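You operate a simulated robot arm through the tools that you are given. There is no shell and no other tool. Be economical: measure what you need, move in short steps, check, and stop when the job is done.

Carry out the task below with a simulated two-armed robot. There is one attempt and no reset: what you move stays moved.

Task
Lift the cup tray off the white machine, dust the top and put the tray back.
Fine: both hands on the tray each way; rest it on the lane side of the mat. Use the white pad and return it; the blue pad stays. What is to be rubbed or washed off counts as gone when no trace of it is left.

Only the result counts: the job must be done as asked and must still hold three seconds after the hand-in. Knocking over, shifting, dropping, spilling or breaking anything else fails it.

Robot
Two 6-joint arms with two-finger parallel grippers on one trunk, on a base that drives. Base frame: it is fixed to the floor where the robot stands at the start and does not move with it; the origin is under the middle of the robot, x ahead of it, y to its left, z up; the surface under the hand at the start is at about z = 0.66. Lengths are in m, angles in rad, forces in N, time in s.
The left shoulder is at the start at [0.06, 0.187, 1.297], the right one opposite. With the tool pointing down near the work surface each hand reaches from about 0.1 to 0.4 m from the robot's upright axis, wherever it stands, measured 20 degrees to its own side. Places, roughly: dust on the top of the white machine [0.6, 0.1, 1.1]; lane side of the mat by the white machine [0.5, -0.5, 0.7]; pierced steel cup tray (41x25x5 cm) [0.7, 0.1, 1.1]; polishing pad with a blue grip [0.75, -2, 0.75]; top of the white machine [0.7, 0.1, 1.1]. Payload 1.57 kg a hand.
The tool frame of a hand sits at the grasp point between the pads (the TCP): z along the fingers, y along the line on which they close. The tips reach 0.03 m beyond it. The gripper opens to 0.11 m. The fingers are 0.024 m wide and 0.012 m thick; the gripper's body (0.048 by 0.112 m) begins 0.078 m behind the TCP.
Orientation is told as [roll, pitch, yaw] about the base's x, y, z axes, in that order, counted from this pose: with the fingers straight down and closing along the base's y, the tool's x points along the base's -x, its y along +y and its z along -z.

Tools
- The arms move only by the tool step_arm. It takes "left_targets", "right_targets" or both (then of equal length, played together; a hand with none holds still); each is a list of rows, each a list of 7 numbers: the shift along the tool's x, y, z in units of 400 mm (1.0 is 400 mm), then the turn, a rotation vector about the tool's x, y, z in units of 120 degrees (1.0 is 120 degrees), then the finger opening in m, from 0 to 0.11. In form: [[tx, ty, tz, ax, ay, az, gripper], ...]. A call has 1 to 10 rows; each row is the pose to reach, as a shift and turn from the pose commanded when the call began, along the tool's axes at that moment. A call with a number of a shift or a turn outside -1 to 1 is refused whole. Rows are played at 5 a second. More than 0.05 m and 0.15 rad between two rows, or a gripper value outside its range, and nothing of the call is played. Where a pose cannot be reached the arm comes as near as it can. A force on the tool above 40 N (or 10 N above the force at the start of the call, whichever is more), or a blocked arm, ends the call early, and 0.2 s more pass. The fingers move at their own pace (about 0.153 m/s each) and stop on an object; they squeeze with about 37 N. The grip force told is the motor's: it shows also when the fingers shut on nothing. Time passes only in rows, and 0.2 s behind the last, so rows that repeat a pose let the fingers close. It gives the time, the measured TCP pose, the force on the tool (base axes), the opening and the grip force at its end, in the units of the frame above (readings bear some noise), with the torque about the TCP (base axes, N m) and any sound that the robot's microphone picked up, and new pictures: "views" is both (left out), scene, wrist or none (wrist: the cameras of the hands that moved).
- Cameras (640 x 400 px; columns grow to the right, rows downward): "scene" is now at [0.0154, -0.0116, 1.8385]; the picture's right is [-0.25, -0.97, 0.00], its down [-0.73, 0.18, -0.66] and it looks along [0.64, -0.16, -0.75] (base axes); focal length 273 px, centre (320, 200). "left" rides on the left gripper at [0.07, -0.016, -0.141] in its tool frame; the picture's right is [0.23, 0.97, 0.00], its down [-0.85, 0.20, -0.48] and it looks along [-0.47, 0.11, 0.88] (tool axes); focal length 222 px, centre (320, 200). "right" rides on the right gripper at [0.07, 0.016, -0.141] in its tool frame; the picture's right is [-0.23, 0.97, 0.00], its down [-0.86, -0.20, -0.48] and it looks along [-0.47, -0.11, 0.88] (tool axes); focal length 222 px, centre (320, 200). There is no depth. A picture from a camera that has moved, and an enlarged one, comes with that camera's place and axes in the base frame and with its lens. The place of the scene camera against the robot may be out by one fixed shift of up to 0.012 m in any direction.
- slide_trunk(by): slides the trunk up (or, below 0, down) by that many m; the arms and the scene camera ride with it, the base frame stays. It gives what a move gives, with no picture.
- roll_base(legs): drives the robot by 1 to 6 legs, each [ahead, left, turn to the left] in m, m and rad, along the robot's own axes; the way and the turn of a leg run together, so that a leg with both is an arc; at most 1.5 m and 3.142 rad a leg. The arms and the cameras ride along, it lands a little off, and it stops where it bumps. It gives what a move gives, and a new picture of the scene camera.
- aim_head(pan, tilt): turns the head with the scene camera to pan (to the left, within 1.501 rad either way) and tilt (down, from -0.506 to 1.204), counted from straight ahead of the robot. It gives what a move gives, and a new picture of the scene camera.
- enlarge(camera, box): a new picture of the part [left, top, right, bottom] of that camera's present view, enlarged. It takes no simulated time.
- close_job(): hands the job in; it is judged then, once.

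Go step by step. Nothing tells you exact positions but the pictures and the camera data: compare them with the known pose of the tool, close in by small moves and look again before you grip or let go. The budget is 120 turns and 260 pictures, counting those below and the enlarged ones. Unless the task says otherwise, let go and move clear before handing in, and close with one line.

The tools are called by a JSON object that holds its "method" and its "body". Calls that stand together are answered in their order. step_arm: Moves the arms, as the interface text tells. Its arguments: {"type":"object","properties":{"left_targets":{"type":"array","items":{"type":"array","items":{"type":"number"}}},"right_targets":{"type":"array","items":{"type":"array","items":{"type":"number"}}},"views":{"type":"string","enum":["both","scene","wrist","none"]}},"required":[]} The other tools are called the same way: slide_trunk (by) slides the trunk up or down; roll_base (legs) drives the base; aim_head (pan, tilt) turns the head that bears the scene camera; enlarge (camera, box) takes an enlarged picture of a part of a camera's view; close_job () hands the job in.

At the start:

```text
clock: 0.0
left_eef_pos: [0.3985, 0.0785, 1.3904]
left_orientation: [0.001, 0.0, 0.001]
left_contact_force: [-1.1, -0.5, -0.9]
left_torque: [-0.01, 0.0, 0.02]
left_grip_width: 0.11
left_finger_force: 0.1
right_eef_pos: [0.444, -0.2946, 1.3754]
right_orientation: [0.0, -0.001, 0.001]
right_contact_force: [0.7, 0.3, -0.4]
right_torque: [0.03, 0.02, -0.04]
right_grip_width: 0.1103
right_finger_force: 0.1
trunk travel left (down, up): [-0.925, 0.065]
robot x, y, heading: [-0.002, 0.0008, -0.001]
head pan, tilt: [-0.248, 0.848]
```

scene: 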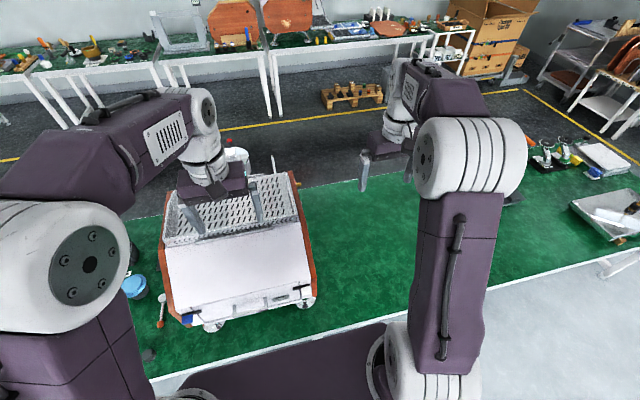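
right: 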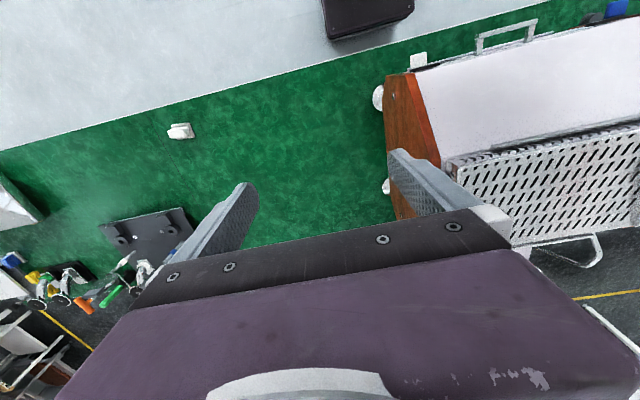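
left: 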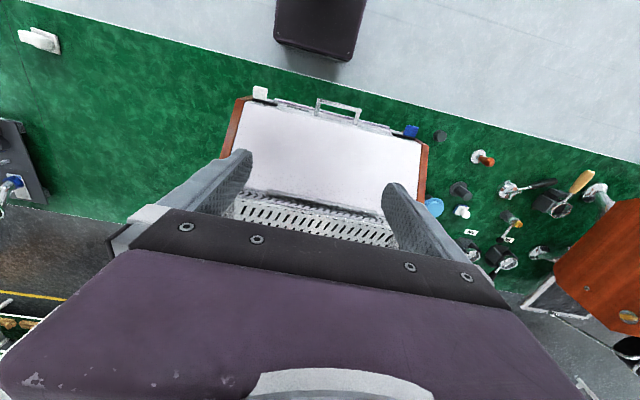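

I see the white machine ahead with its pierced tray on top, and a white pad on the mat to its right. I'll look closer before moving.

{"method": "enlarge", "body": {"camera": "scene", "box": [120, 130, 340, 340]}}

{"method": "enlarge", "body": {"camera": "right", "box": [100, 30, 320, 250]}}

{"method": "enlarge", "body": {"camera": "scene", "box": [480, 100, 640, 260]}}

{"method": "enlarge", "body": {"camera": "left", "box": [200, 70, 640, 270]}}

{"method": "enlarge", "body": {"camera": "right", "box": [370, 10, 640, 280]}}

```text
1.90 times, centred on (230, 235) of scene
camera zoom: at [0.0154, -0.0116, 1.8385], right [-0.25, -0.97, 0.0], down [-0.73, 0.18, -0.66], along [0.64, -0.16, -0.75], focal length 521 px, centre (491, 133)
```

zoom: 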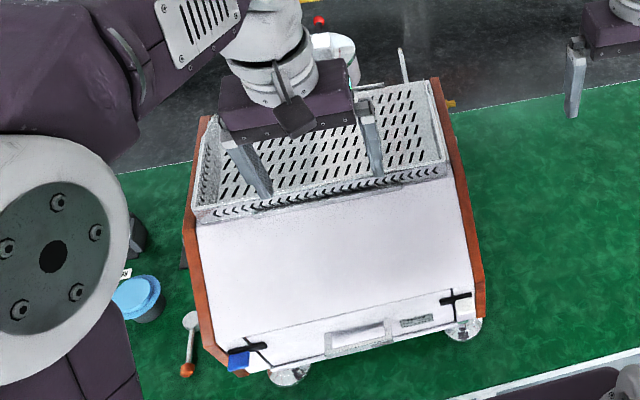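

```text
1.82 times, centred on (210, 140) of right
camera zoom: at [0.3749, -0.2775, 1.5153], right [0.23, 0.97, 0.0], down [0.86, -0.2, 0.48], along [0.47, -0.11, -0.88], focal length 404 px, centre (520, 309)
```

zoom: 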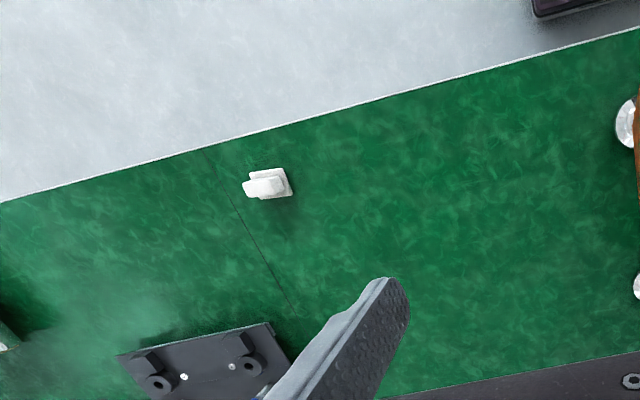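

```text
2.50 times, centred on (560, 180) of scene
camera zoom: at [0.0154, -0.0116, 1.8385], right [-0.25, -0.97, 0.0], down [-0.73, 0.18, -0.66], along [0.64, -0.16, -0.75], focal length 683 px, centre (-280, 250)
```

zoom: 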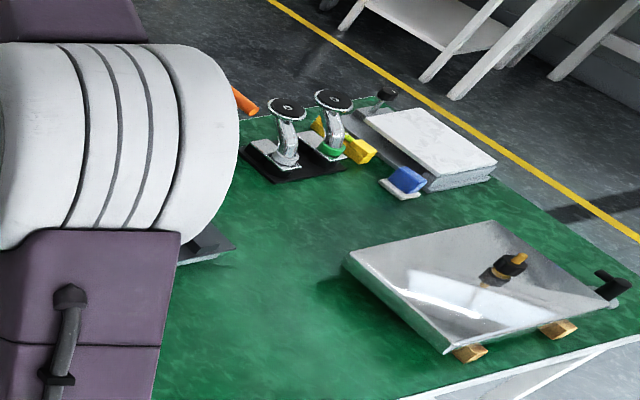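

```text
1.45 times, centred on (420, 170) of left
camera zoom: at [0.3289, 0.0619, 1.5327], right [-0.23, 0.97, 0.0], down [0.85, 0.2, 0.48], along [0.47, 0.11, -0.88], focal length 323 px, centre (174, 244)
```

zoom: 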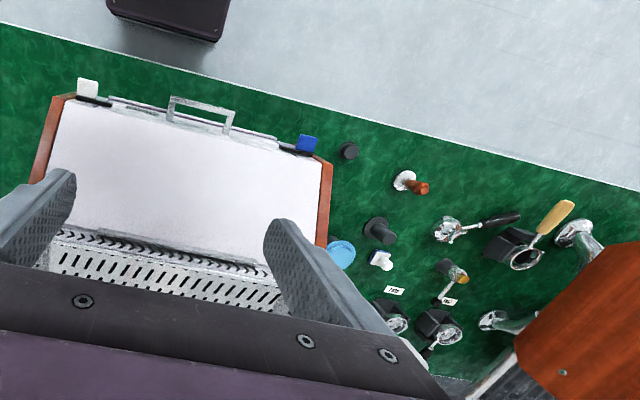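

```text
1.48 times, centred on (505, 145) of right
camera zoom: at [0.3749, -0.2775, 1.5153], right [0.23, 0.97, 0.0], down [0.86, -0.2, 0.48], along [0.47, -0.11, -0.88], focal length 329 px, centre (46, 282)
```

zoom: 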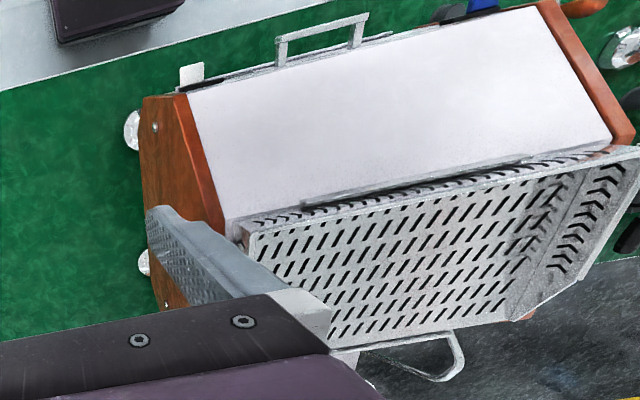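

The tray spans about x 0.55–0.79, y −0.08–0.33, and the white pad is near (0.42, −0.81). I'll move the hands out to the sides of the tray to get a clear view of it.

{"method": "step_arm", "body": {"left_targets": [[0, 0.12, 0, 0, 0, 0, 0.11], [0, 0.24, 0, 0, 0, 0, 0.11], [0, 0.36, 0, 0, 0, 0, 0.11], [0, 0.48, 0, 0, 0, 0, 0.11], [0, 0.6, 0, 0, 0, 0, 0.11], [0, 0.7, 0, 0, 0, 0, 0.11], [0, 0.8, 0, 0, 0, 0, 0.11]], "right_targets": [[0, 0.02, 0, 0, 0, 0, 0.11], [0, 0.04, 0, 0, 0, 0, 0.11], [0, 0.06, 0, 0, 0, 0, 0.11], [0, 0.08, 0, 0, 0, 0, 0.11], [0, 0.1, 0, 0, 0, 0, 0.11], [0, 0.1, 0, 0, 0, 0, 0.11], [0, 0.1, 0, 0, 0, 0, 0.11]]}}

{"method": "aim_head", "body": {"pan": 0.1, "tilt": 0.8}}

```text
clock: 1.6
left_eef_pos: [0.3985, 0.3997, 1.3907]
left_orientation: [-0.002, 0.001, -0.001]
left_contact_force: [0.4, 1.1, 0.0]
left_torque: [0.0, 0.03, -0.02]
left_grip_width: 0.1099
left_finger_force: 0.1
right_eef_pos: [0.4458, -0.2528, 1.3759]
right_orientation: [-0.003, 0.0, -0.001]
right_contact_force: [0.2, 0.0, 0.3]
right_torque: [-0.02, 0.02, 0.03]
right_grip_width: 0.11
right_finger_force: 0.1
trunk travel left (down, up): [-0.925, 0.065]
robot x, y, heading: [-0.0037, 0.0007, 0.001]
head pan, tilt: [-0.248, 0.848]
camera scene: at [0.0159, -0.0098, 1.8385], right [-0.25, -0.97, 0.0], down [-0.73, 0.18, -0.66], along [0.64, -0.16, -0.75], focal length 273 px, centre (320, 200)
camera right: at [0.3753, -0.2359, 1.5151], right [0.23, 0.97, 0.0], down [0.86, -0.2, 0.48], along [0.47, -0.11, -0.88], focal length 222 px, centre (320, 200)
camera left: at [0.3288, 0.3839, 1.5331], right [-0.23, 0.97, 0.0], down [0.86, 0.2, 0.48], along [0.47, 0.11, -0.88], focal length 222 px, centre (320, 200)
```

scene: 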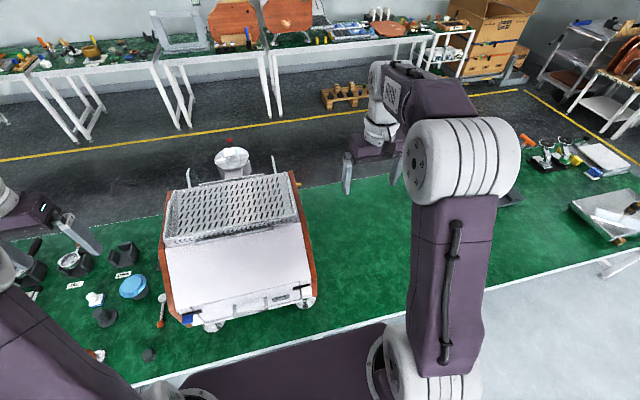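
right: 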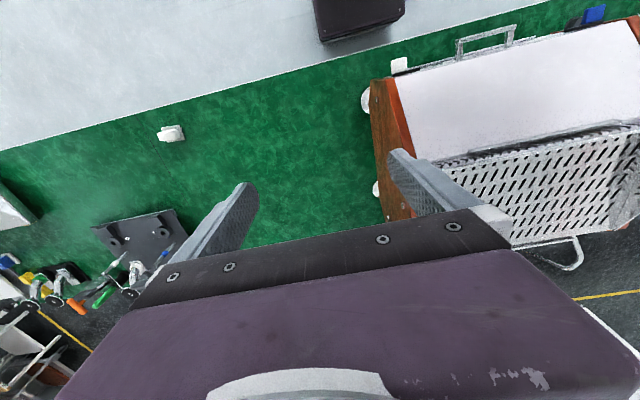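
left: 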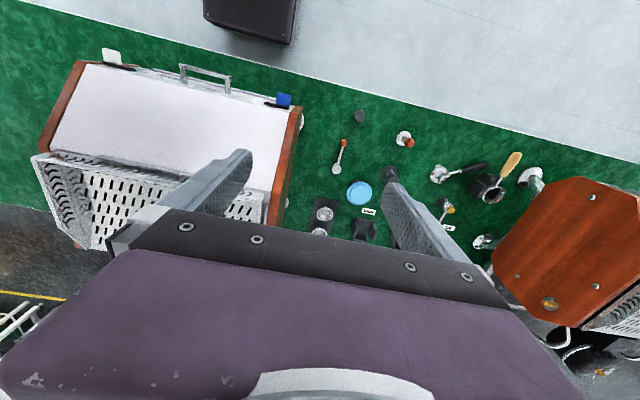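

```text
clock: 2.4
left_eef_pos: [0.3975, 0.3984, 1.3905]
left_orientation: [-0.001, -0.001, 0.0]
left_contact_force: [0.6, 0.0, 0.4]
left_torque: [0.01, -0.01, 0.01]
left_grip_width: 0.1102
left_finger_force: 0.1
right_eef_pos: [0.4448, -0.2541, 1.3752]
right_orientation: [-0.001, 0.001, -0.001]
right_contact_force: [-1.1, 0.6, 0.6]
right_torque: [0.0, -0.02, 0.0]
right_grip_width: 0.1099
right_finger_force: 0.1
trunk travel left (down, up): [-0.925, 0.065]
robot x, y, heading: [0.0042, -0.0006, 0.001]
head pan, tilt: [0.099, 0.799]
camera scene: at [0.0198, 0.016, 1.8424], right [0.1, -1.0, 0.0], down [-0.71, -0.07, -0.7], along [0.69, 0.07, -0.72], focal length 273 px, centre (320, 200)
```

scene: 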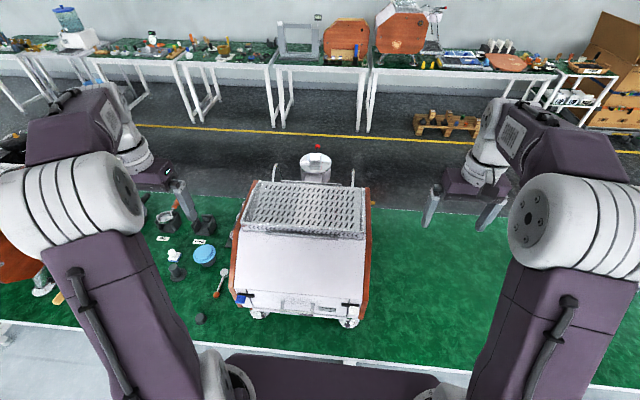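

The tray is now clear of the arms. I'll zoom in on it for edges, rim and handle details.

{"method": "enlarge", "body": {"camera": "scene", "box": [220, 145, 390, 251]}}

{"method": "enlarge", "body": {"camera": "left", "box": [20, 40, 320, 260]}}

{"method": "enlarge", "body": {"camera": "right", "box": [360, 40, 640, 280]}}

```text
3.76 times, centred on (305, 198) of scene
camera zoom: at [0.0198, 0.016, 1.8424], right [0.1, -1.0, 0.0], down [-0.71, -0.07, -0.7], along [0.69, 0.07, -0.72], focal length 1029 px, centre (376, 208)
```

zoom: 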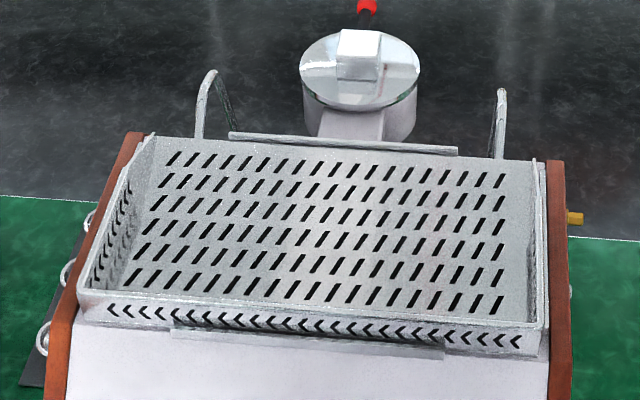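

```text
1.82 times, centred on (170, 150) of left
camera zoom: at [0.3284, 0.3821, 1.5335], right [-0.23, 0.97, 0.0], down [0.85, 0.2, 0.48], along [0.47, 0.11, -0.88], focal length 404 px, centre (593, 291)
```

zoom: 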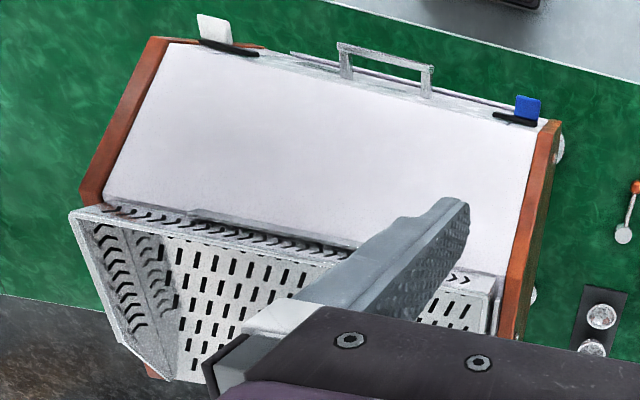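

```text
1.67 times, centred on (500, 160) of right
camera zoom: at [0.3749, -0.237, 1.5151], right [0.23, 0.97, 0.0], down [0.86, -0.2, 0.48], along [0.47, -0.11, -0.88], focal length 370 px, centre (20, 267)
```

zoom: 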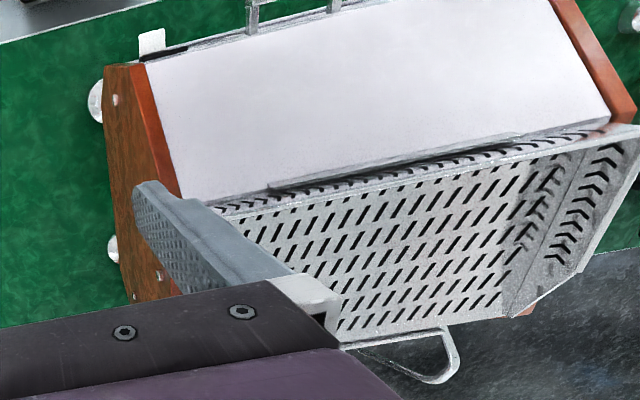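

The tray's rim is at about z 1.125, its ends at y ≈ 0.34 and −0.075, its centre near (0.69, 0.134). I'll centre the robot on it and check the reach.

{"method": "roll_base", "body": {"legs": [[0, 0.134, 0]]}}

```text
clock: 3.7
left_eef_pos: [0.3968, 0.5288, 1.3933]
left_orientation: [0.003, 0.0, 0.001]
left_contact_force: [-0.6, -0.8, 0.0]
left_torque: [0.02, 0.0, 0.0]
left_grip_width: 0.1097
left_finger_force: 0.0
right_eef_pos: [0.4453, -0.1231, 1.3742]
right_orientation: [0.003, -0.001, 0.0]
right_contact_force: [-0.4, -0.8, -0.3]
right_torque: [0.06, 0.03, 0.01]
right_grip_width: 0.11
right_finger_force: 0.0
trunk travel left (down, up): [-0.925, 0.065]
robot x, y, heading: [-0.0009, 0.1384, 0.002]
head pan, tilt: [0.099, 0.799]
camera scene: at [0.0198, 0.1447, 1.8425], right [0.1, -1.0, 0.0], down [-0.71, -0.07, -0.7], along [0.69, 0.07, -0.72], focal length 273 px, centre (320, 200)
```

scene: 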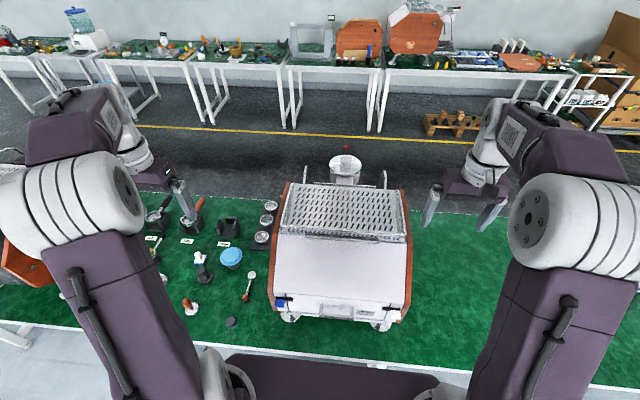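

Now bring both hands forward over the tray ends, staying about 15 cm above the rim.

{"method": "step_arm", "body": {"left_targets": [[-0.0822, -0.0594, 0.0219, 0, 0, 0, 0.11], [-0.1644, -0.1188, 0.0437, 0, 0, 0, 0.11], [-0.2466, -0.1781, 0.0656, 0, 0, 0, 0.11], [-0.3288, -0.2375, 0.0875, 0, 0, 0, 0.11], [-0.4109, -0.2969, 0.1094, 0, 0, 0, 0.11], [-0.4931, -0.3563, 0.1313, 0, 0, 0, 0.11], [-0.5753, -0.4156, 0.1531, 0, 0, 0, 0.11], [-0.6575, -0.475, 0.175, 0, 0, 0, 0.11], [-0.6575, -0.475, 0.175, 0, 0, 0, 0.11]], "right_targets": [[-0.0672, 0.0166, 0.0172, 0, 0, 0, 0.11], [-0.1344, 0.0331, 0.0344, 0, 0, 0, 0.11], [-0.2016, 0.0497, 0.0516, 0, 0, 0, 0.11], [-0.2688, 0.0663, 0.0688, 0, 0, 0, 0.11], [-0.3359, 0.0828, 0.0859, 0, 0, 0, 0.11], [-0.4031, 0.0994, 0.1031, 0, 0, 0, 0.11], [-0.4703, 0.1159, 0.1203, 0, 0, 0, 0.11], [-0.5375, 0.1325, 0.1375, 0, 0, 0, 0.11], [-0.5375, 0.1325, 0.1375, 0, 0, 0, 0.11]]}}

```text
clock: 5.7
left_eef_pos: [0.5781, 0.3533, 1.3102]
left_orientation: [0.001, -0.001, 0.001]
left_contact_force: [-0.4, -0.2, -0.1]
left_torque: [-0.01, -0.01, -0.01]
left_grip_width: 0.1101
left_finger_force: 0.0
left hand out of reach, approached as far as the arm can: row 5, 6, 7, 8, 9
right_eef_pos: [0.5789, -0.0657, 1.3064]
right_orientation: [0.001, 0.0, 0.001]
right_contact_force: [0.2, 0.4, -0.5]
right_torque: [0.0, 0.01, 0.0]
right_grip_width: 0.1101
right_finger_force: 0.0
right hand out of reach, approached as far as the arm can: row 5, 6, 7, 8, 9
trunk travel left (down, up): [-0.925, 0.065]
robot x, y, heading: [-0.004, 0.1322, -0.007]
head pan, tilt: [0.099, 0.799]
camera scene: at [0.0195, 0.1508, 1.8424], right [0.1, -1.0, 0.0], down [-0.71, -0.07, -0.7], along [0.69, 0.07, -0.72], focal length 273 px, centre (320, 200)
camera right: at [0.5091, -0.0492, 1.4465], right [0.23, 0.97, 0.0], down [0.85, -0.2, 0.48], along [0.47, -0.11, -0.88], focal length 222 px, centre (320, 200)
camera left: at [0.5078, 0.3369, 1.4524], right [-0.23, 0.97, 0.0], down [0.85, 0.2, 0.48], along [0.47, 0.11, -0.88], focal length 222 px, centre (320, 200)
```

scene: 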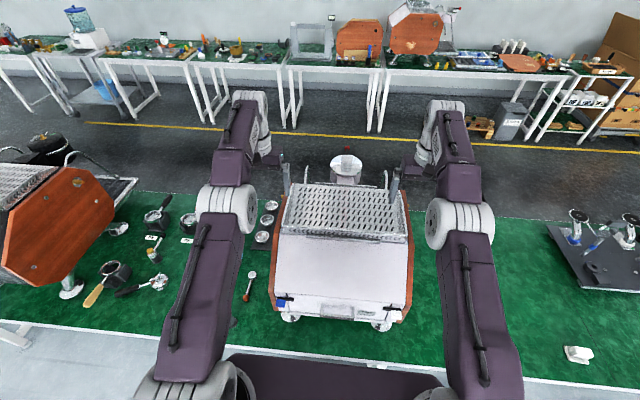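
right: 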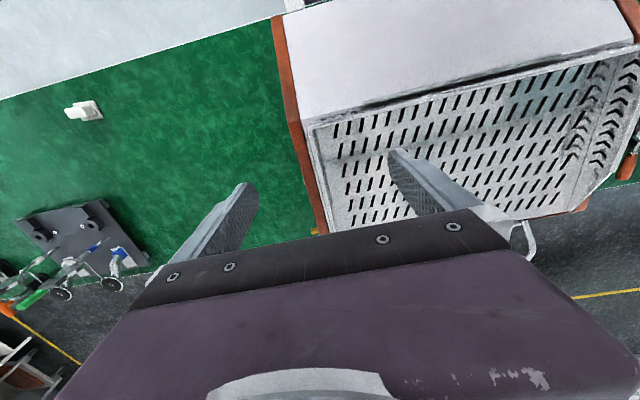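
left: 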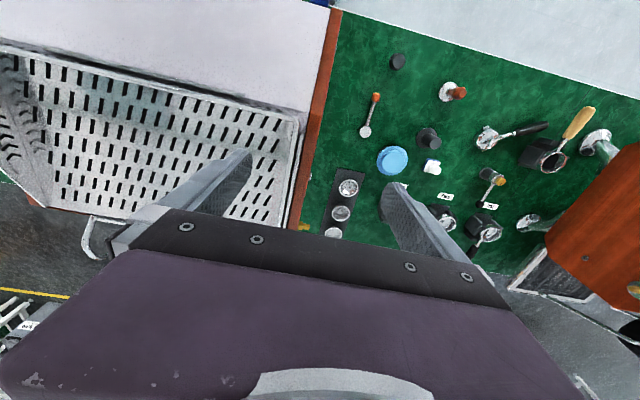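

The arms stop at x ≈ 0.58, so the base must go a bit further ahead. I'll look down to see the gap between the base and the table.

{"method": "aim_head", "body": {"pan": 0.0, "tilt": 1.2}}

{"method": "enlarge", "body": {"camera": "right", "box": [270, 60, 470, 240]}}

{"method": "enlarge", "body": {"camera": "left", "box": [140, 60, 340, 240]}}

```text
clock: 6.6
left_eef_pos: [0.577, 0.3525, 1.3112]
left_orientation: [-0.001, -0.001, -0.001]
left_contact_force: [-0.2, -1.0, 0.1]
left_torque: [0.01, 0.01, 0.01]
left_grip_width: 0.11
left_finger_force: 0.1
right_eef_pos: [0.5788, -0.0663, 1.307]
right_orientation: [-0.001, 0.0, 0.001]
right_contact_force: [0.6, 0.1, 0.5]
right_torque: [0.0, 0.01, 0.01]
right_grip_width: 0.1099
right_finger_force: 0.0
trunk travel left (down, up): [-0.925, 0.065]
robot x, y, heading: [0.0028, 0.1307, 0.003]
head pan, tilt: [0.0, 1.201]
camera scene: at [-0.0047, 0.142, 1.8148], right [0.0, -1.0, 0.0], down [-0.93, 0.0, -0.36], along [0.36, 0.0, -0.93], focal length 273 px, centre (320, 200)
```

scene: 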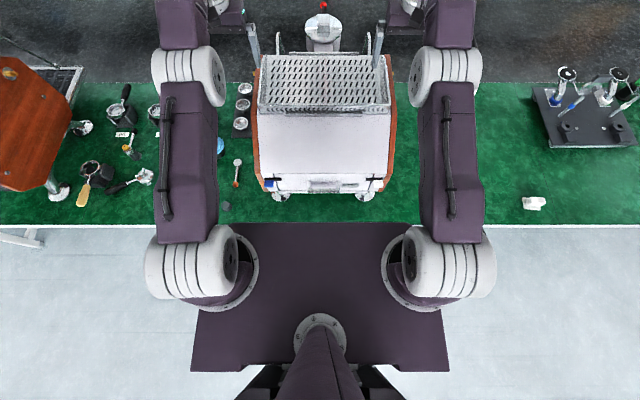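

```text
2.22 times, centred on (370, 150) of right
camera zoom: at [0.5092, -0.05, 1.4466], right [0.23, 0.97, 0.0], down [0.85, -0.2, 0.48], along [0.47, -0.11, -0.88], focal length 494 px, centre (209, 311)
```

zoom: 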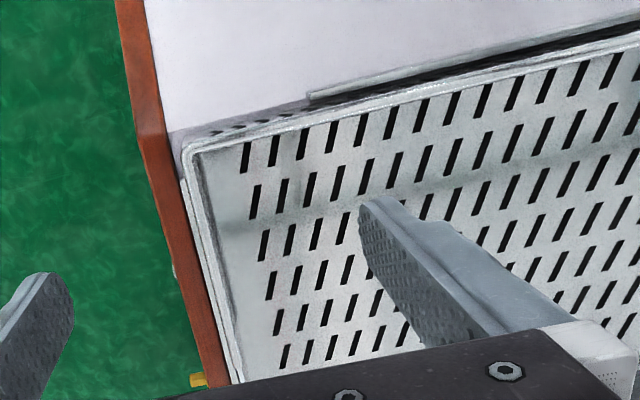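

```text
2.22 times, centred on (240, 150) of left
camera zoom: at [0.5078, 0.3365, 1.4527], right [-0.23, 0.97, 0.0], down [0.85, 0.2, 0.48], along [0.47, 0.11, -0.88], focal length 494 px, centre (498, 311)
```

zoom: 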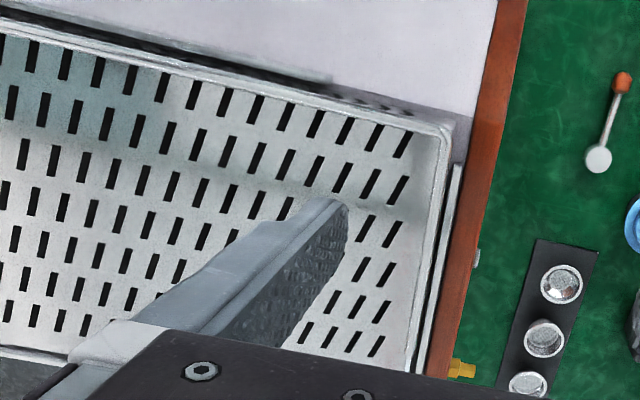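

Base has about 15 cm clear. Thin retaining rails stand around the tray, low beside its walls, so I must grip only the upper part of the walls. I'll drive ahead 0.1 m with the hands high.

{"method": "roll_base", "body": {"legs": [[0.1, 0, 0]]}}

{"method": "enlarge", "body": {"camera": "right", "box": [270, 0, 470, 240]}}

{"method": "enlarge", "body": {"camera": "left", "box": [140, 0, 340, 240]}}

```text
clock: 7.8
left_eef_pos: [0.672, 0.3525, 1.3127]
left_orientation: [0.0, -0.005, -0.001]
left_contact_force: [-0.2, -0.4, 0.3]
left_torque: [0.01, -0.06, -0.02]
left_grip_width: 0.1099
left_finger_force: 0.1
right_eef_pos: [0.6722, -0.065, 1.3104]
right_orientation: [0.0, -0.006, 0.002]
right_contact_force: [-1.1, 0.4, 0.6]
right_torque: [-0.02, -0.01, -0.03]
right_grip_width: 0.11
right_finger_force: 0.1
trunk travel left (down, up): [-0.925, 0.065]
robot x, y, heading: [0.1008, 0.1311, -0.003]
head pan, tilt: [0.0, 1.201]
camera scene: at [0.0865, 0.1421, 1.8147], right [0.0, -1.0, 0.0], down [-0.93, 0.0, -0.37], along [0.37, 0.0, -0.93], focal length 273 px, centre (320, 200)
```

scene: 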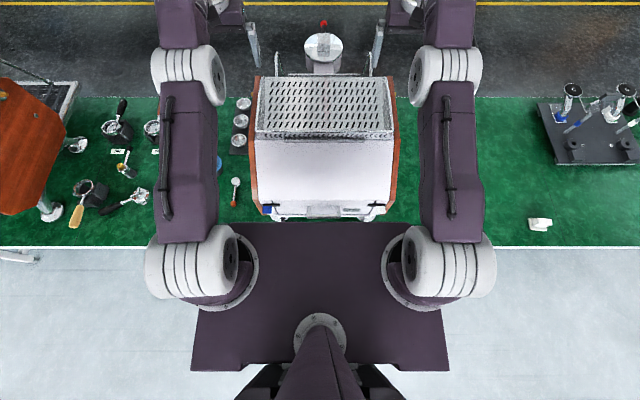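

```text
1.67 times, centred on (370, 120) of right
camera zoom: at [0.6025, -0.0497, 1.4495], right [0.23, 0.97, 0.0], down [0.85, -0.2, 0.48], along [0.47, -0.11, -0.88], focal length 370 px, centre (237, 333)
```

zoom: 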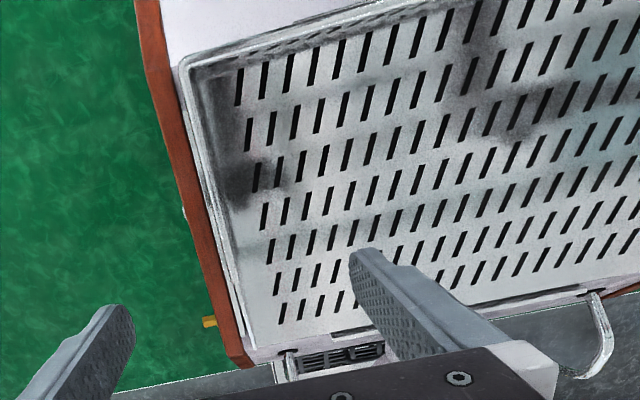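

```text
1.67 times, centred on (240, 120) of left
camera zoom: at [0.6008, 0.3368, 1.4556], right [-0.23, 0.97, 0.0], down [0.85, 0.2, 0.48], along [0.47, 0.11, -0.88], focal length 370 px, centre (453, 333)
```

zoom: 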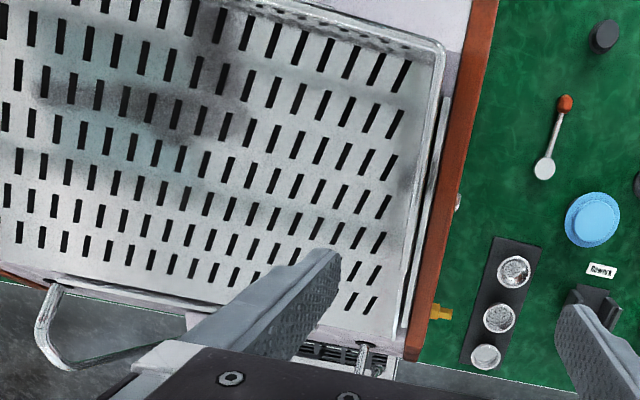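

The tray is open at the rear, with walls on the front and both sides. I'll bring the hands into reach above the side walls and lower a bit, then re-measure.

{"method": "step_arm", "body": {"left_targets": [[0.06, 0, 0.06, 0, 0, 0, 0.11], [0.12, 0, 0.12, 0, 0, 0, 0.11], [0.175, 0, 0.18, 0, 0, 0, 0.11], [0.175, 0, 0.18, 0, 0, 0, 0.11]], "right_targets": [[0.06, 0, 0.06, 0, 0, 0, 0.11], [0.12, 0, 0.12, 0, 0, 0, 0.11], [0.175, 0, 0.173, 0, 0, 0, 0.11], [0.175, 0, 0.173, 0, 0, 0, 0.11]], "views": "wrist"}}

```text
clock: 8.8
left_eef_pos: [0.6085, 0.3533, 1.2381]
left_orientation: [0.001, -0.003, 0.001]
left_contact_force: [0.3, -0.1, 0.5]
left_torque: [0.0, 0.06, 0.01]
left_grip_width: 0.11
left_finger_force: 0.1
right_eef_pos: [0.6109, -0.0668, 1.2378]
right_orientation: [0.0, -0.001, -0.001]
right_contact_force: [0.9, 0.4, -0.5]
right_torque: [0.0, -0.01, -0.03]
right_grip_width: 0.1101
right_finger_force: 0.0
trunk travel left (down, up): [-0.925, 0.065]
robot x, y, heading: [0.1038, 0.1329, -0.003]
head pan, tilt: [0.0, 1.201]
camera right: at [0.5406, -0.0495, 1.3772], right [0.23, 0.97, 0.0], down [0.85, -0.2, 0.48], along [0.47, -0.11, -0.88], focal length 222 px, centre (320, 200)
camera left: at [0.5393, 0.3364, 1.3803], right [-0.23, 0.97, 0.0], down [0.85, 0.2, 0.48], along [0.47, 0.11, -0.88], focal length 222 px, centre (320, 200)
```

right: 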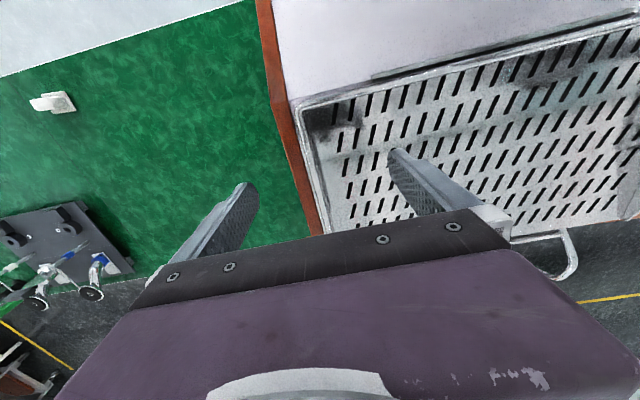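
left: 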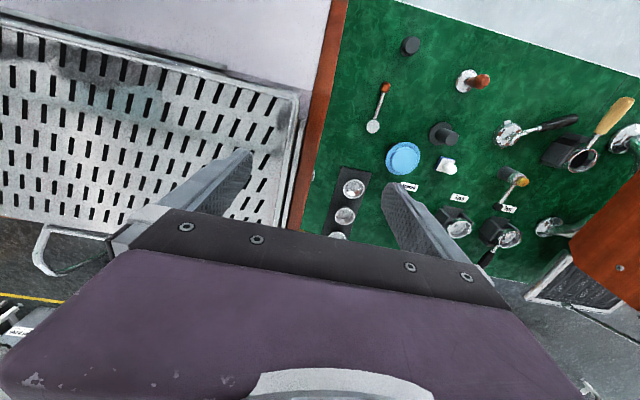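

Commanded poses follow the reached ones. Now centre over the side walls at x ≈ 0.69 and go down to z ≈ 1.19.

{"method": "step_arm", "body": {"left_targets": [[-0.07, -0.025, 0.03, 0, 0, 0, 0.11], [-0.14, -0.05, 0.06, 0, 0, 0, 0.11], [-0.2, -0.07, 0.12, 0, 0, 0, 0.11], [-0.2, -0.07, 0.12, 0, 0, 0, 0.11]], "right_targets": [[-0.07, -0.01, 0.03, 0, 0, 0, 0.11], [-0.14, -0.02, 0.06, 0, 0, 0, 0.11], [-0.2, -0.0275, 0.12, 0, 0, 0, 0.11], [-0.2, -0.0275, 0.12, 0, 0, 0, 0.11]], "views": "none"}}

{"method": "enlarge", "body": {"camera": "right", "box": [200, 0, 440, 250]}}

{"method": "enlarge", "body": {"camera": "left", "box": [190, 0, 430, 250]}}

{"method": "enlarge", "body": {"camera": "scene", "box": [230, 10, 410, 150]}}

```text
clock: 9.8
left_eef_pos: [0.6854, 0.3263, 1.1906]
left_orientation: [0.001, -0.002, 0.0]
left_contact_force: [-0.6, -0.4, 0.0]
left_torque: [-0.04, -0.02, -0.02]
left_grip_width: 0.1101
left_finger_force: 0.1
right_eef_pos: [0.6867, -0.0773, 1.1883]
right_orientation: [0.001, 0.0, 0.0]
right_contact_force: [-0.1, 0.1, 0.6]
right_torque: [0.0, -0.01, 0.02]
right_grip_width: 0.1101
right_finger_force: 0.1
trunk travel left (down, up): [-0.925, 0.065]
robot x, y, heading: [0.1032, 0.1315, 0.004]
head pan, tilt: [0.0, 1.201]
```

```text
1.60 times, centred on (320, 125) of right
camera zoom: at [0.6178, -0.0604, 1.3293], right [0.23, 0.97, 0.0], down [0.85, -0.2, 0.48], along [0.47, -0.11, -0.88], focal length 355 px, centre (320, 320)
```

zoom: 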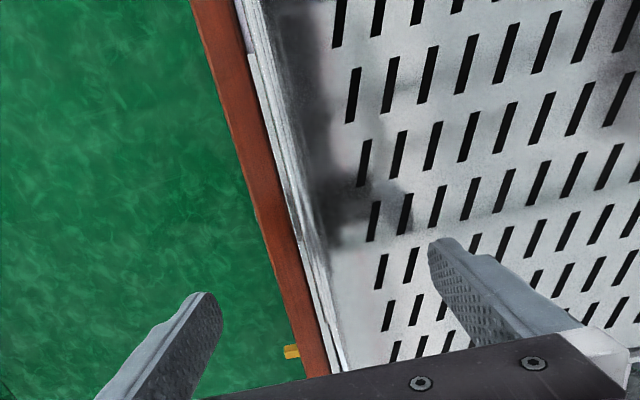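

```text
1.60 times, centred on (310, 125) of left
camera zoom: at [0.6162, 0.3095, 1.3329], right [-0.23, 0.97, 0.0], down [0.85, 0.2, 0.48], along [0.47, 0.11, -0.88], focal length 355 px, centre (336, 320)
```

zoom: 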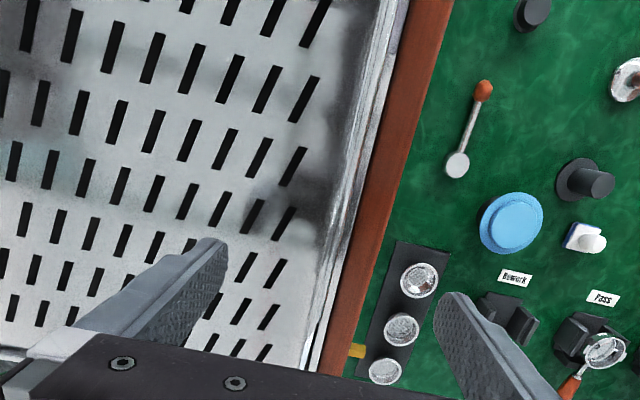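

```text
2.86 times, centred on (320, 80) of scene
camera zoom: at [0.0941, 0.1423, 1.8147], right [0.0, -1.0, 0.0], down [-0.93, 0.0, -0.36], along [0.36, 0.0, -0.93], focal length 781 px, centre (320, 543)
```

zoom: 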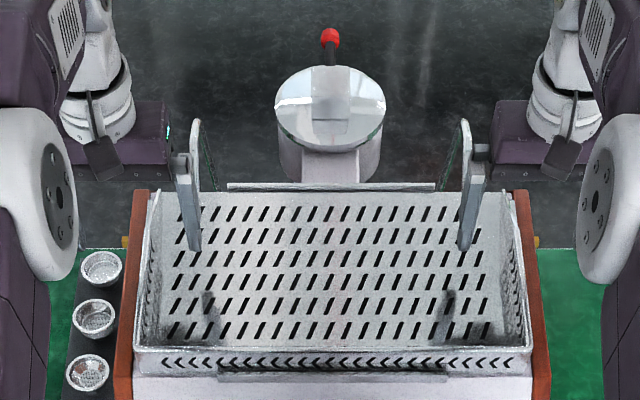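

The walls fit y ≈ 0.32 (left) and −0.086 (right). I'll lower the open fingers astride the walls to z ≈ 1.135 and check the height against the rim.

{"method": "step_arm", "body": {"left_targets": [[0, -0.011, 0.07, 0, 0, 0, 0.11], [0, -0.011, 0.138, 0, 0, 0, 0.11], [0, -0.011, 0.138, 0, 0, 0, 0.11]], "right_targets": [[0, -0.019, 0.07, 0, 0, 0, 0.11], [0, -0.019, 0.134, 0, 0, 0, 0.11], [0, -0.019, 0.134, 0, 0, 0, 0.11]], "views": "none"}}

{"method": "enlarge", "body": {"camera": "right", "box": [200, 0, 440, 250]}}

{"method": "enlarge", "body": {"camera": "scene", "box": [350, 50, 430, 110]}}

{"method": "enlarge", "body": {"camera": "scene", "box": [225, 50, 305, 110]}}

```text
clock: 10.3
left_eef_pos: [0.6848, 0.3202, 1.1513]
left_orientation: [-0.004, -0.01, -0.002]
left_contact_force: [-7.5, 1.1, 13.5]
left_torque: [-0.77, 0.31, -0.48]
left_grip_width: 0.1099
left_finger_force: 0.1
right_eef_pos: [0.6855, -0.0848, 1.1513]
right_orientation: [0.003, -0.012, 0.0]
right_contact_force: [-0.3, 0.0, 0.5]
right_torque: [0.01, -0.02, 0.02]
right_grip_width: 0.1102
right_finger_force: 0.1
trunk travel left (down, up): [-0.925, 0.065]
robot x, y, heading: [0.0968, 0.1352, 0.001]
head pan, tilt: [0.0, 1.201]
stopped in row 2 (left hand): the force on the tool passed its limit at 51 N (the readings are from after the stop); the commanded pose is now the measured one
```

```text
1.60 times, centred on (320, 125) of right
camera zoom: at [0.6144, -0.0684, 1.2901], right [0.23, 0.97, 0.0], down [0.85, -0.2, 0.49], along [0.48, -0.11, -0.87], focal length 355 px, centre (320, 320)
```

zoom: 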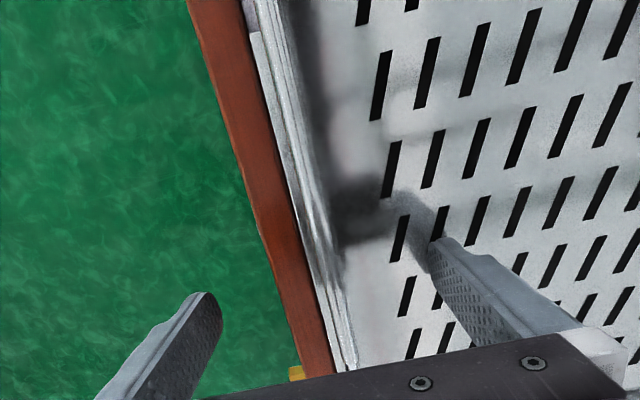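

```text
6.67 times, centred on (390, 80) of scene
camera zoom: at [0.0871, 0.1421, 1.8145], right [0.0, -1.0, 0.0], down [-0.93, 0.0, -0.37], along [0.37, 0.0, -0.93], focal length 1822 px, centre (-147, 1000)
```

zoom: 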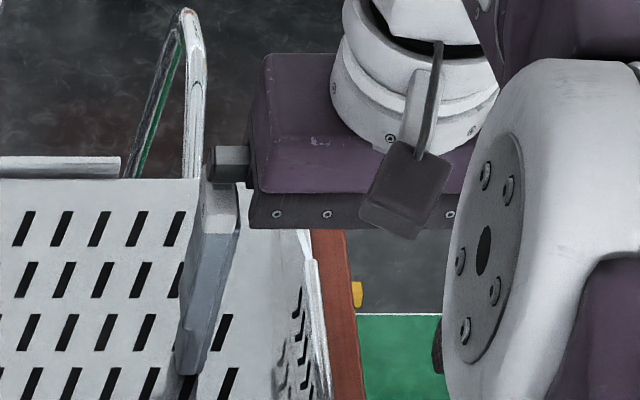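

```text
6.67 times, centred on (265, 80) of scene
camera zoom: at [0.0871, 0.1421, 1.8145], right [0.0, -1.0, 0.0], down [-0.93, 0.0, -0.37], along [0.37, 0.0, -0.93], focal length 1822 px, centre (687, 1000)
```

zoom: 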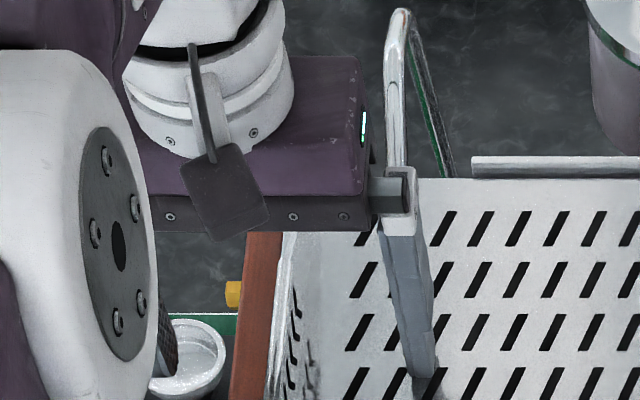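

The left inner fingertip touched the tray floor at z ≈ 1.12, so the rim is near 1.165–1.17. I'll rise to z 1.175 and half-close to check alignment.

{"method": "step_arm", "body": {"left_targets": [[0, 0.005, -0.059, 0, 0, 0, 0.11], [0, 0.005, -0.059, 0, 0, 0, 0.05], [0, 0.005, -0.059, 0, 0, 0, 0.04]], "right_targets": [[0, 0.017, -0.059, 0, 0, 0, 0.11], [0, 0.017, -0.059, 0, 0, 0, 0.05], [0, 0.017, -0.059, 0, 0, 0, 0.04]], "views": "none"}}

{"method": "enlarge", "body": {"camera": "right", "box": [200, 80, 440, 250]}}

{"method": "enlarge", "body": {"camera": "left", "box": [200, 80, 440, 250]}}

{"method": "enlarge", "body": {"camera": "scene", "box": [360, 50, 440, 110]}}

{"method": "enlarge", "body": {"camera": "scene", "box": [215, 50, 295, 110]}}

```text
clock: 11.1
left_eef_pos: [0.6915, 0.3231, 1.1707]
left_orientation: [-0.003, -0.007, 0.0]
left_contact_force: [-1.0, 0.1, -0.5]
left_torque: [0.02, 0.02, -0.01]
left_grip_width: 0.0398
left_finger_force: 0.1
right_eef_pos: [0.691, -0.0776, 1.1714]
right_orientation: [0.003, -0.005, -0.001]
right_contact_force: [0.2, 0.2, 0.4]
right_torque: [-0.01, 0.02, 0.01]
right_grip_width: 0.04
right_finger_force: 0.1
trunk travel left (down, up): [-0.925, 0.065]
robot x, y, heading: [0.0945, 0.1358, -0.003]
head pan, tilt: [0.0, 1.201]
```

```text
2.35 times, centred on (320, 165) of right
camera zoom: at [0.6221, -0.0619, 1.3104], right [0.23, 0.97, 0.0], down [0.85, -0.2, 0.48], along [0.47, -0.11, -0.88], focal length 523 px, centre (320, 282)
```

zoom: 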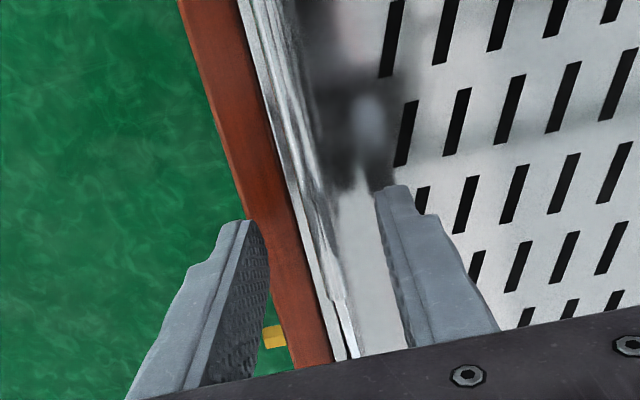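

```text
2.35 times, centred on (320, 165) of left
camera zoom: at [0.6209, 0.3064, 1.3133], right [-0.23, 0.97, 0.0], down [0.85, 0.2, 0.48], along [0.47, 0.11, -0.88], focal length 523 px, centre (320, 282)
```

zoom: 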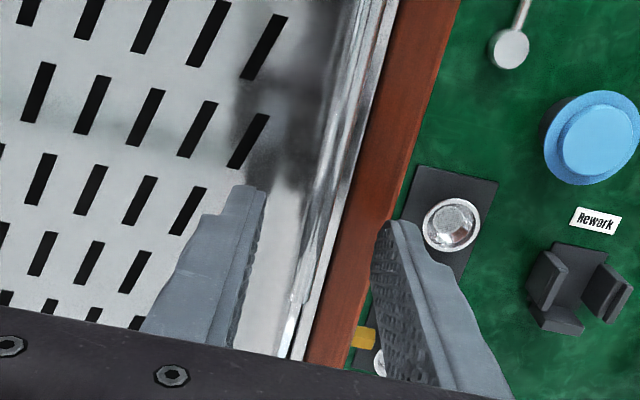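

```text
6.67 times, centred on (400, 80) of scene
camera zoom: at [0.0979, 0.1418, 1.8147], right [0.0, -1.0, 0.0], down [-0.93, 0.0, -0.36], along [0.36, 0.0, -0.93], focal length 1822 px, centre (-213, 1000)
```

zoom: 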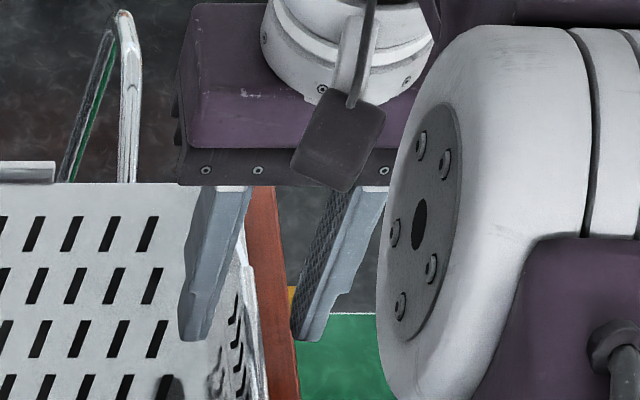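

```text
6.67 times, centred on (255, 80) of scene
camera zoom: at [0.0979, 0.1418, 1.8147], right [0.0, -1.0, 0.0], down [-0.93, 0.0, -0.36], along [0.36, 0.0, -0.93], focal length 1822 px, centre (753, 1000)
```

zoom: 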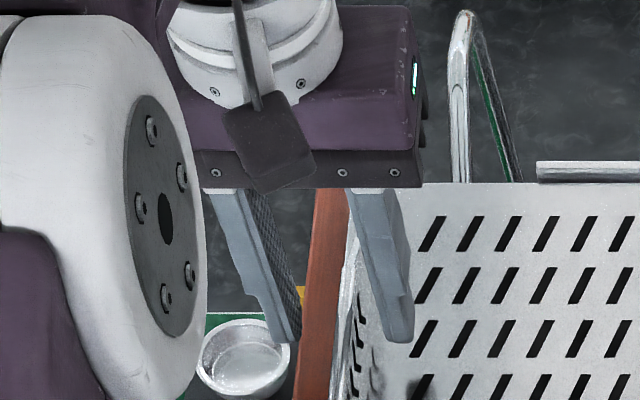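

Both walls lie about midway between the fingers. Closing now.

{"method": "step_arm", "body": {"left_targets": [[0, 0, 0, 0, 0, 0, 0.02], [0, 0, 0, 0, 0, 0, 0.0], [0, 0, 0, 0, 0, 0, 0.0], [0, 0, 0, 0, 0, 0, 0.0]], "right_targets": [[0, 0, 0, 0, 0, 0, 0.02], [0, 0, 0, 0, 0, 0, 0.0], [0, 0, 0, 0, 0, 0, 0.0], [0, 0, 0, 0, 0, 0, 0.0]], "views": "none"}}

{"method": "enlarge", "body": {"camera": "right", "box": [200, 80, 440, 250]}}

{"method": "enlarge", "body": {"camera": "left", "box": [200, 80, 440, 250]}}

{"method": "enlarge", "body": {"camera": "scene", "box": [230, 10, 410, 150]}}

```text
clock: 12.1
left_eef_pos: [0.6902, 0.3205, 1.1721]
left_orientation: [-0.007, -0.009, -0.002]
left_contact_force: [0.3, -29.1, 0.4]
left_torque: [-0.4, -0.2, 0.03]
left_grip_width: 0.0076
left_finger_force: 27.2
right_eef_pos: [0.6911, -0.0763, 1.1723]
right_orientation: [0.008, -0.007, 0.0]
right_contact_force: [0.9, 29.3, -1.2]
right_torque: [0.37, -0.03, -0.23]
right_grip_width: 0.0073
right_finger_force: 26.6
trunk travel left (down, up): [-0.925, 0.065]
robot x, y, heading: [0.098, 0.1364, 0.002]
head pan, tilt: [0.0, 1.201]
```

```text
2.35 times, centred on (320, 165) of right
camera zoom: at [0.6206, -0.0602, 1.3112], right [0.23, 0.97, 0.01], down [0.85, -0.2, 0.48], along [0.47, -0.1, -0.88], focal length 523 px, centre (320, 282)
```

zoom: 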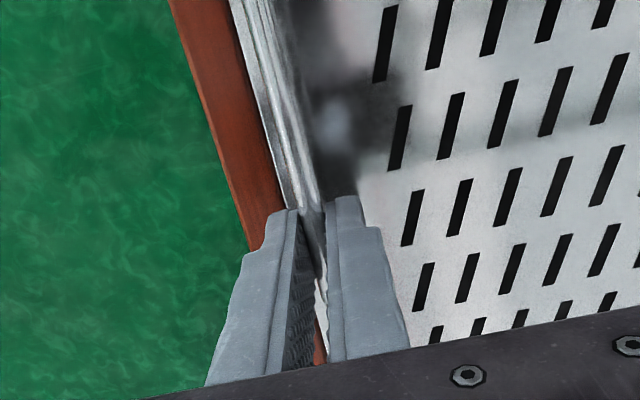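

```text
2.35 times, centred on (320, 165) of left
camera zoom: at [0.6193, 0.3049, 1.3139], right [-0.23, 0.97, -0.01], down [0.85, 0.2, 0.48], along [0.47, 0.1, -0.88], focal length 523 px, centre (320, 282)
```

zoom: 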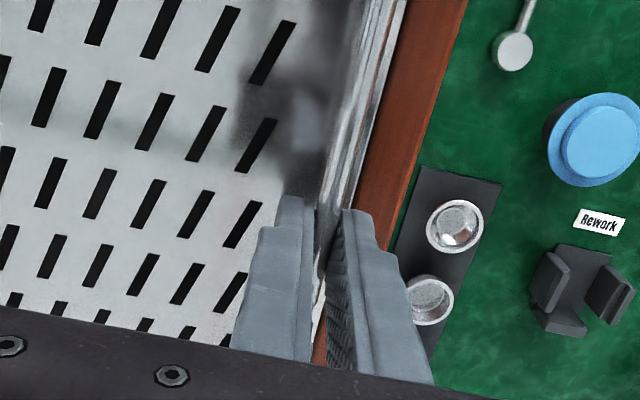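

```text
2.86 times, centred on (320, 80) of scene
camera zoom: at [0.0957, 0.142, 1.8147], right [0.0, -1.0, 0.0], down [-0.93, 0.0, -0.36], along [0.36, 0.0, -0.93], focal length 781 px, centre (320, 543)
```

zoom: 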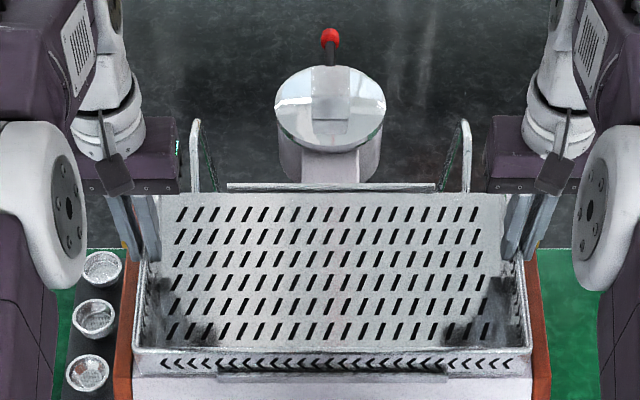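

Both hands hold about 7.5 mm of wall, with a sideways bias. I'll ease each hand slightly inward to relax it, then test-lift 1 cm.

{"method": "step_arm", "body": {"left_targets": [[0, -0.005, 0, 0, 0, 0, 0], [0, -0.01, 0, 0, 0, 0, 0], [0, -0.01, 0, 0, 0, 0, 0]], "right_targets": [[0, 0.005, 0, 0, 0, 0, 0], [0, 0.01, 0, 0, 0, 0, 0], [0, 0.01, 0, 0, 0, 0, 0]], "views": "none"}}

```text
clock: 12.9
left_eef_pos: [0.6901, 0.32, 1.1721]
left_orientation: [-0.001, -0.009, -0.001]
left_contact_force: [-2.3, -2.9, 2.5]
left_torque: [-0.08, 0.23, -0.02]
left_grip_width: 0.0078
left_finger_force: 26.9
right_eef_pos: [0.6909, -0.0753, 1.1723]
right_orientation: [0.0, -0.007, 0.0]
right_contact_force: [1.5, 4.9, -0.2]
right_torque: [0.04, 0.12, -0.17]
right_grip_width: 0.0076
right_finger_force: 26.9
trunk travel left (down, up): [-0.925, 0.065]
robot x, y, heading: [0.1016, 0.1367, -0.002]
head pan, tilt: [0.0, 1.201]
```

Side forces are relaxed. Test lift.

{"method": "step_arm", "body": {"left_targets": [[0, 0, -0.0125, 0, 0, 0, 0], [0, 0, -0.025, 0, 0, 0, 0], [0, 0, -0.05, 0, 0, 0, 0], [0, 0, -0.075, 0, 0, 0, 0], [0, 0, -0.075, 0, 0, 0, 0]], "right_targets": [[0, 0, -0.0125, 0, 0, 0, 0], [0, 0, -0.025, 0, 0, 0, 0], [0, 0, -0.05, 0, 0, 0, 0], [0, 0, -0.075, 0, 0, 0, 0], [0, 0, -0.075, 0, 0, 0, 0]], "views": "none"}}

{"method": "enlarge", "body": {"camera": "scene", "box": [230, 10, 410, 150]}}

{"method": "enlarge", "body": {"camera": "right", "box": [200, 0, 440, 250]}}

```text
clock: 14.1
left_eef_pos: [0.6904, 0.3206, 1.2011]
left_orientation: [-0.001, -0.005, 0.0]
left_contact_force: [-1.6, 18.0, -4.1]
left_torque: [0.27, -0.19, -0.08]
left_grip_width: 0.0079
left_finger_force: 26.4
right_eef_pos: [0.6916, -0.0747, 1.2013]
right_orientation: [0.0, -0.006, 0.001]
right_contact_force: [0.6, -17.5, -3.2]
right_torque: [-0.25, -0.08, -0.23]
right_grip_width: 0.0077
right_finger_force: 26.8
trunk travel left (down, up): [-0.925, 0.065]
robot x, y, heading: [0.1008, 0.1304, -0.001]
head pan, tilt: [0.0, 1.201]
```

```text
2.86 times, centred on (320, 80) of scene
camera zoom: at [0.0974, 0.142, 1.8147], right [0.0, -1.0, 0.0], down [-0.93, 0.0, -0.36], along [0.36, 0.0, -0.93], focal length 781 px, centre (320, 543)
```

zoom: 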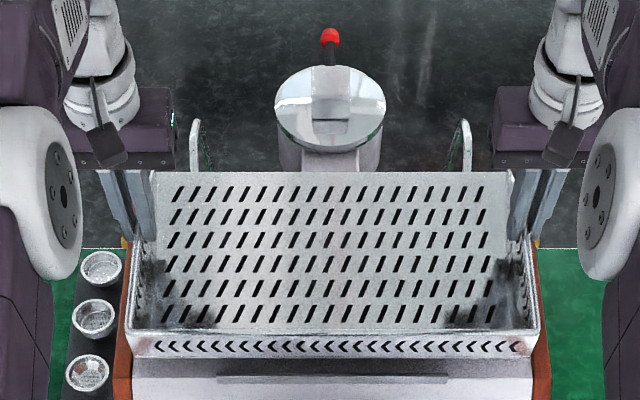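

```text
1.60 times, centred on (320, 125) of right
camera zoom: at [0.621, -0.0586, 1.3409], right [0.23, 0.97, 0.0], down [0.85, -0.2, 0.48], along [0.47, -0.11, -0.87], focal length 355 px, centre (320, 320)
```

zoom: 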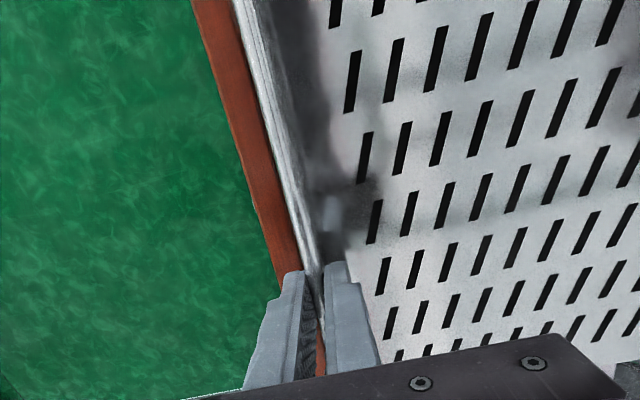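

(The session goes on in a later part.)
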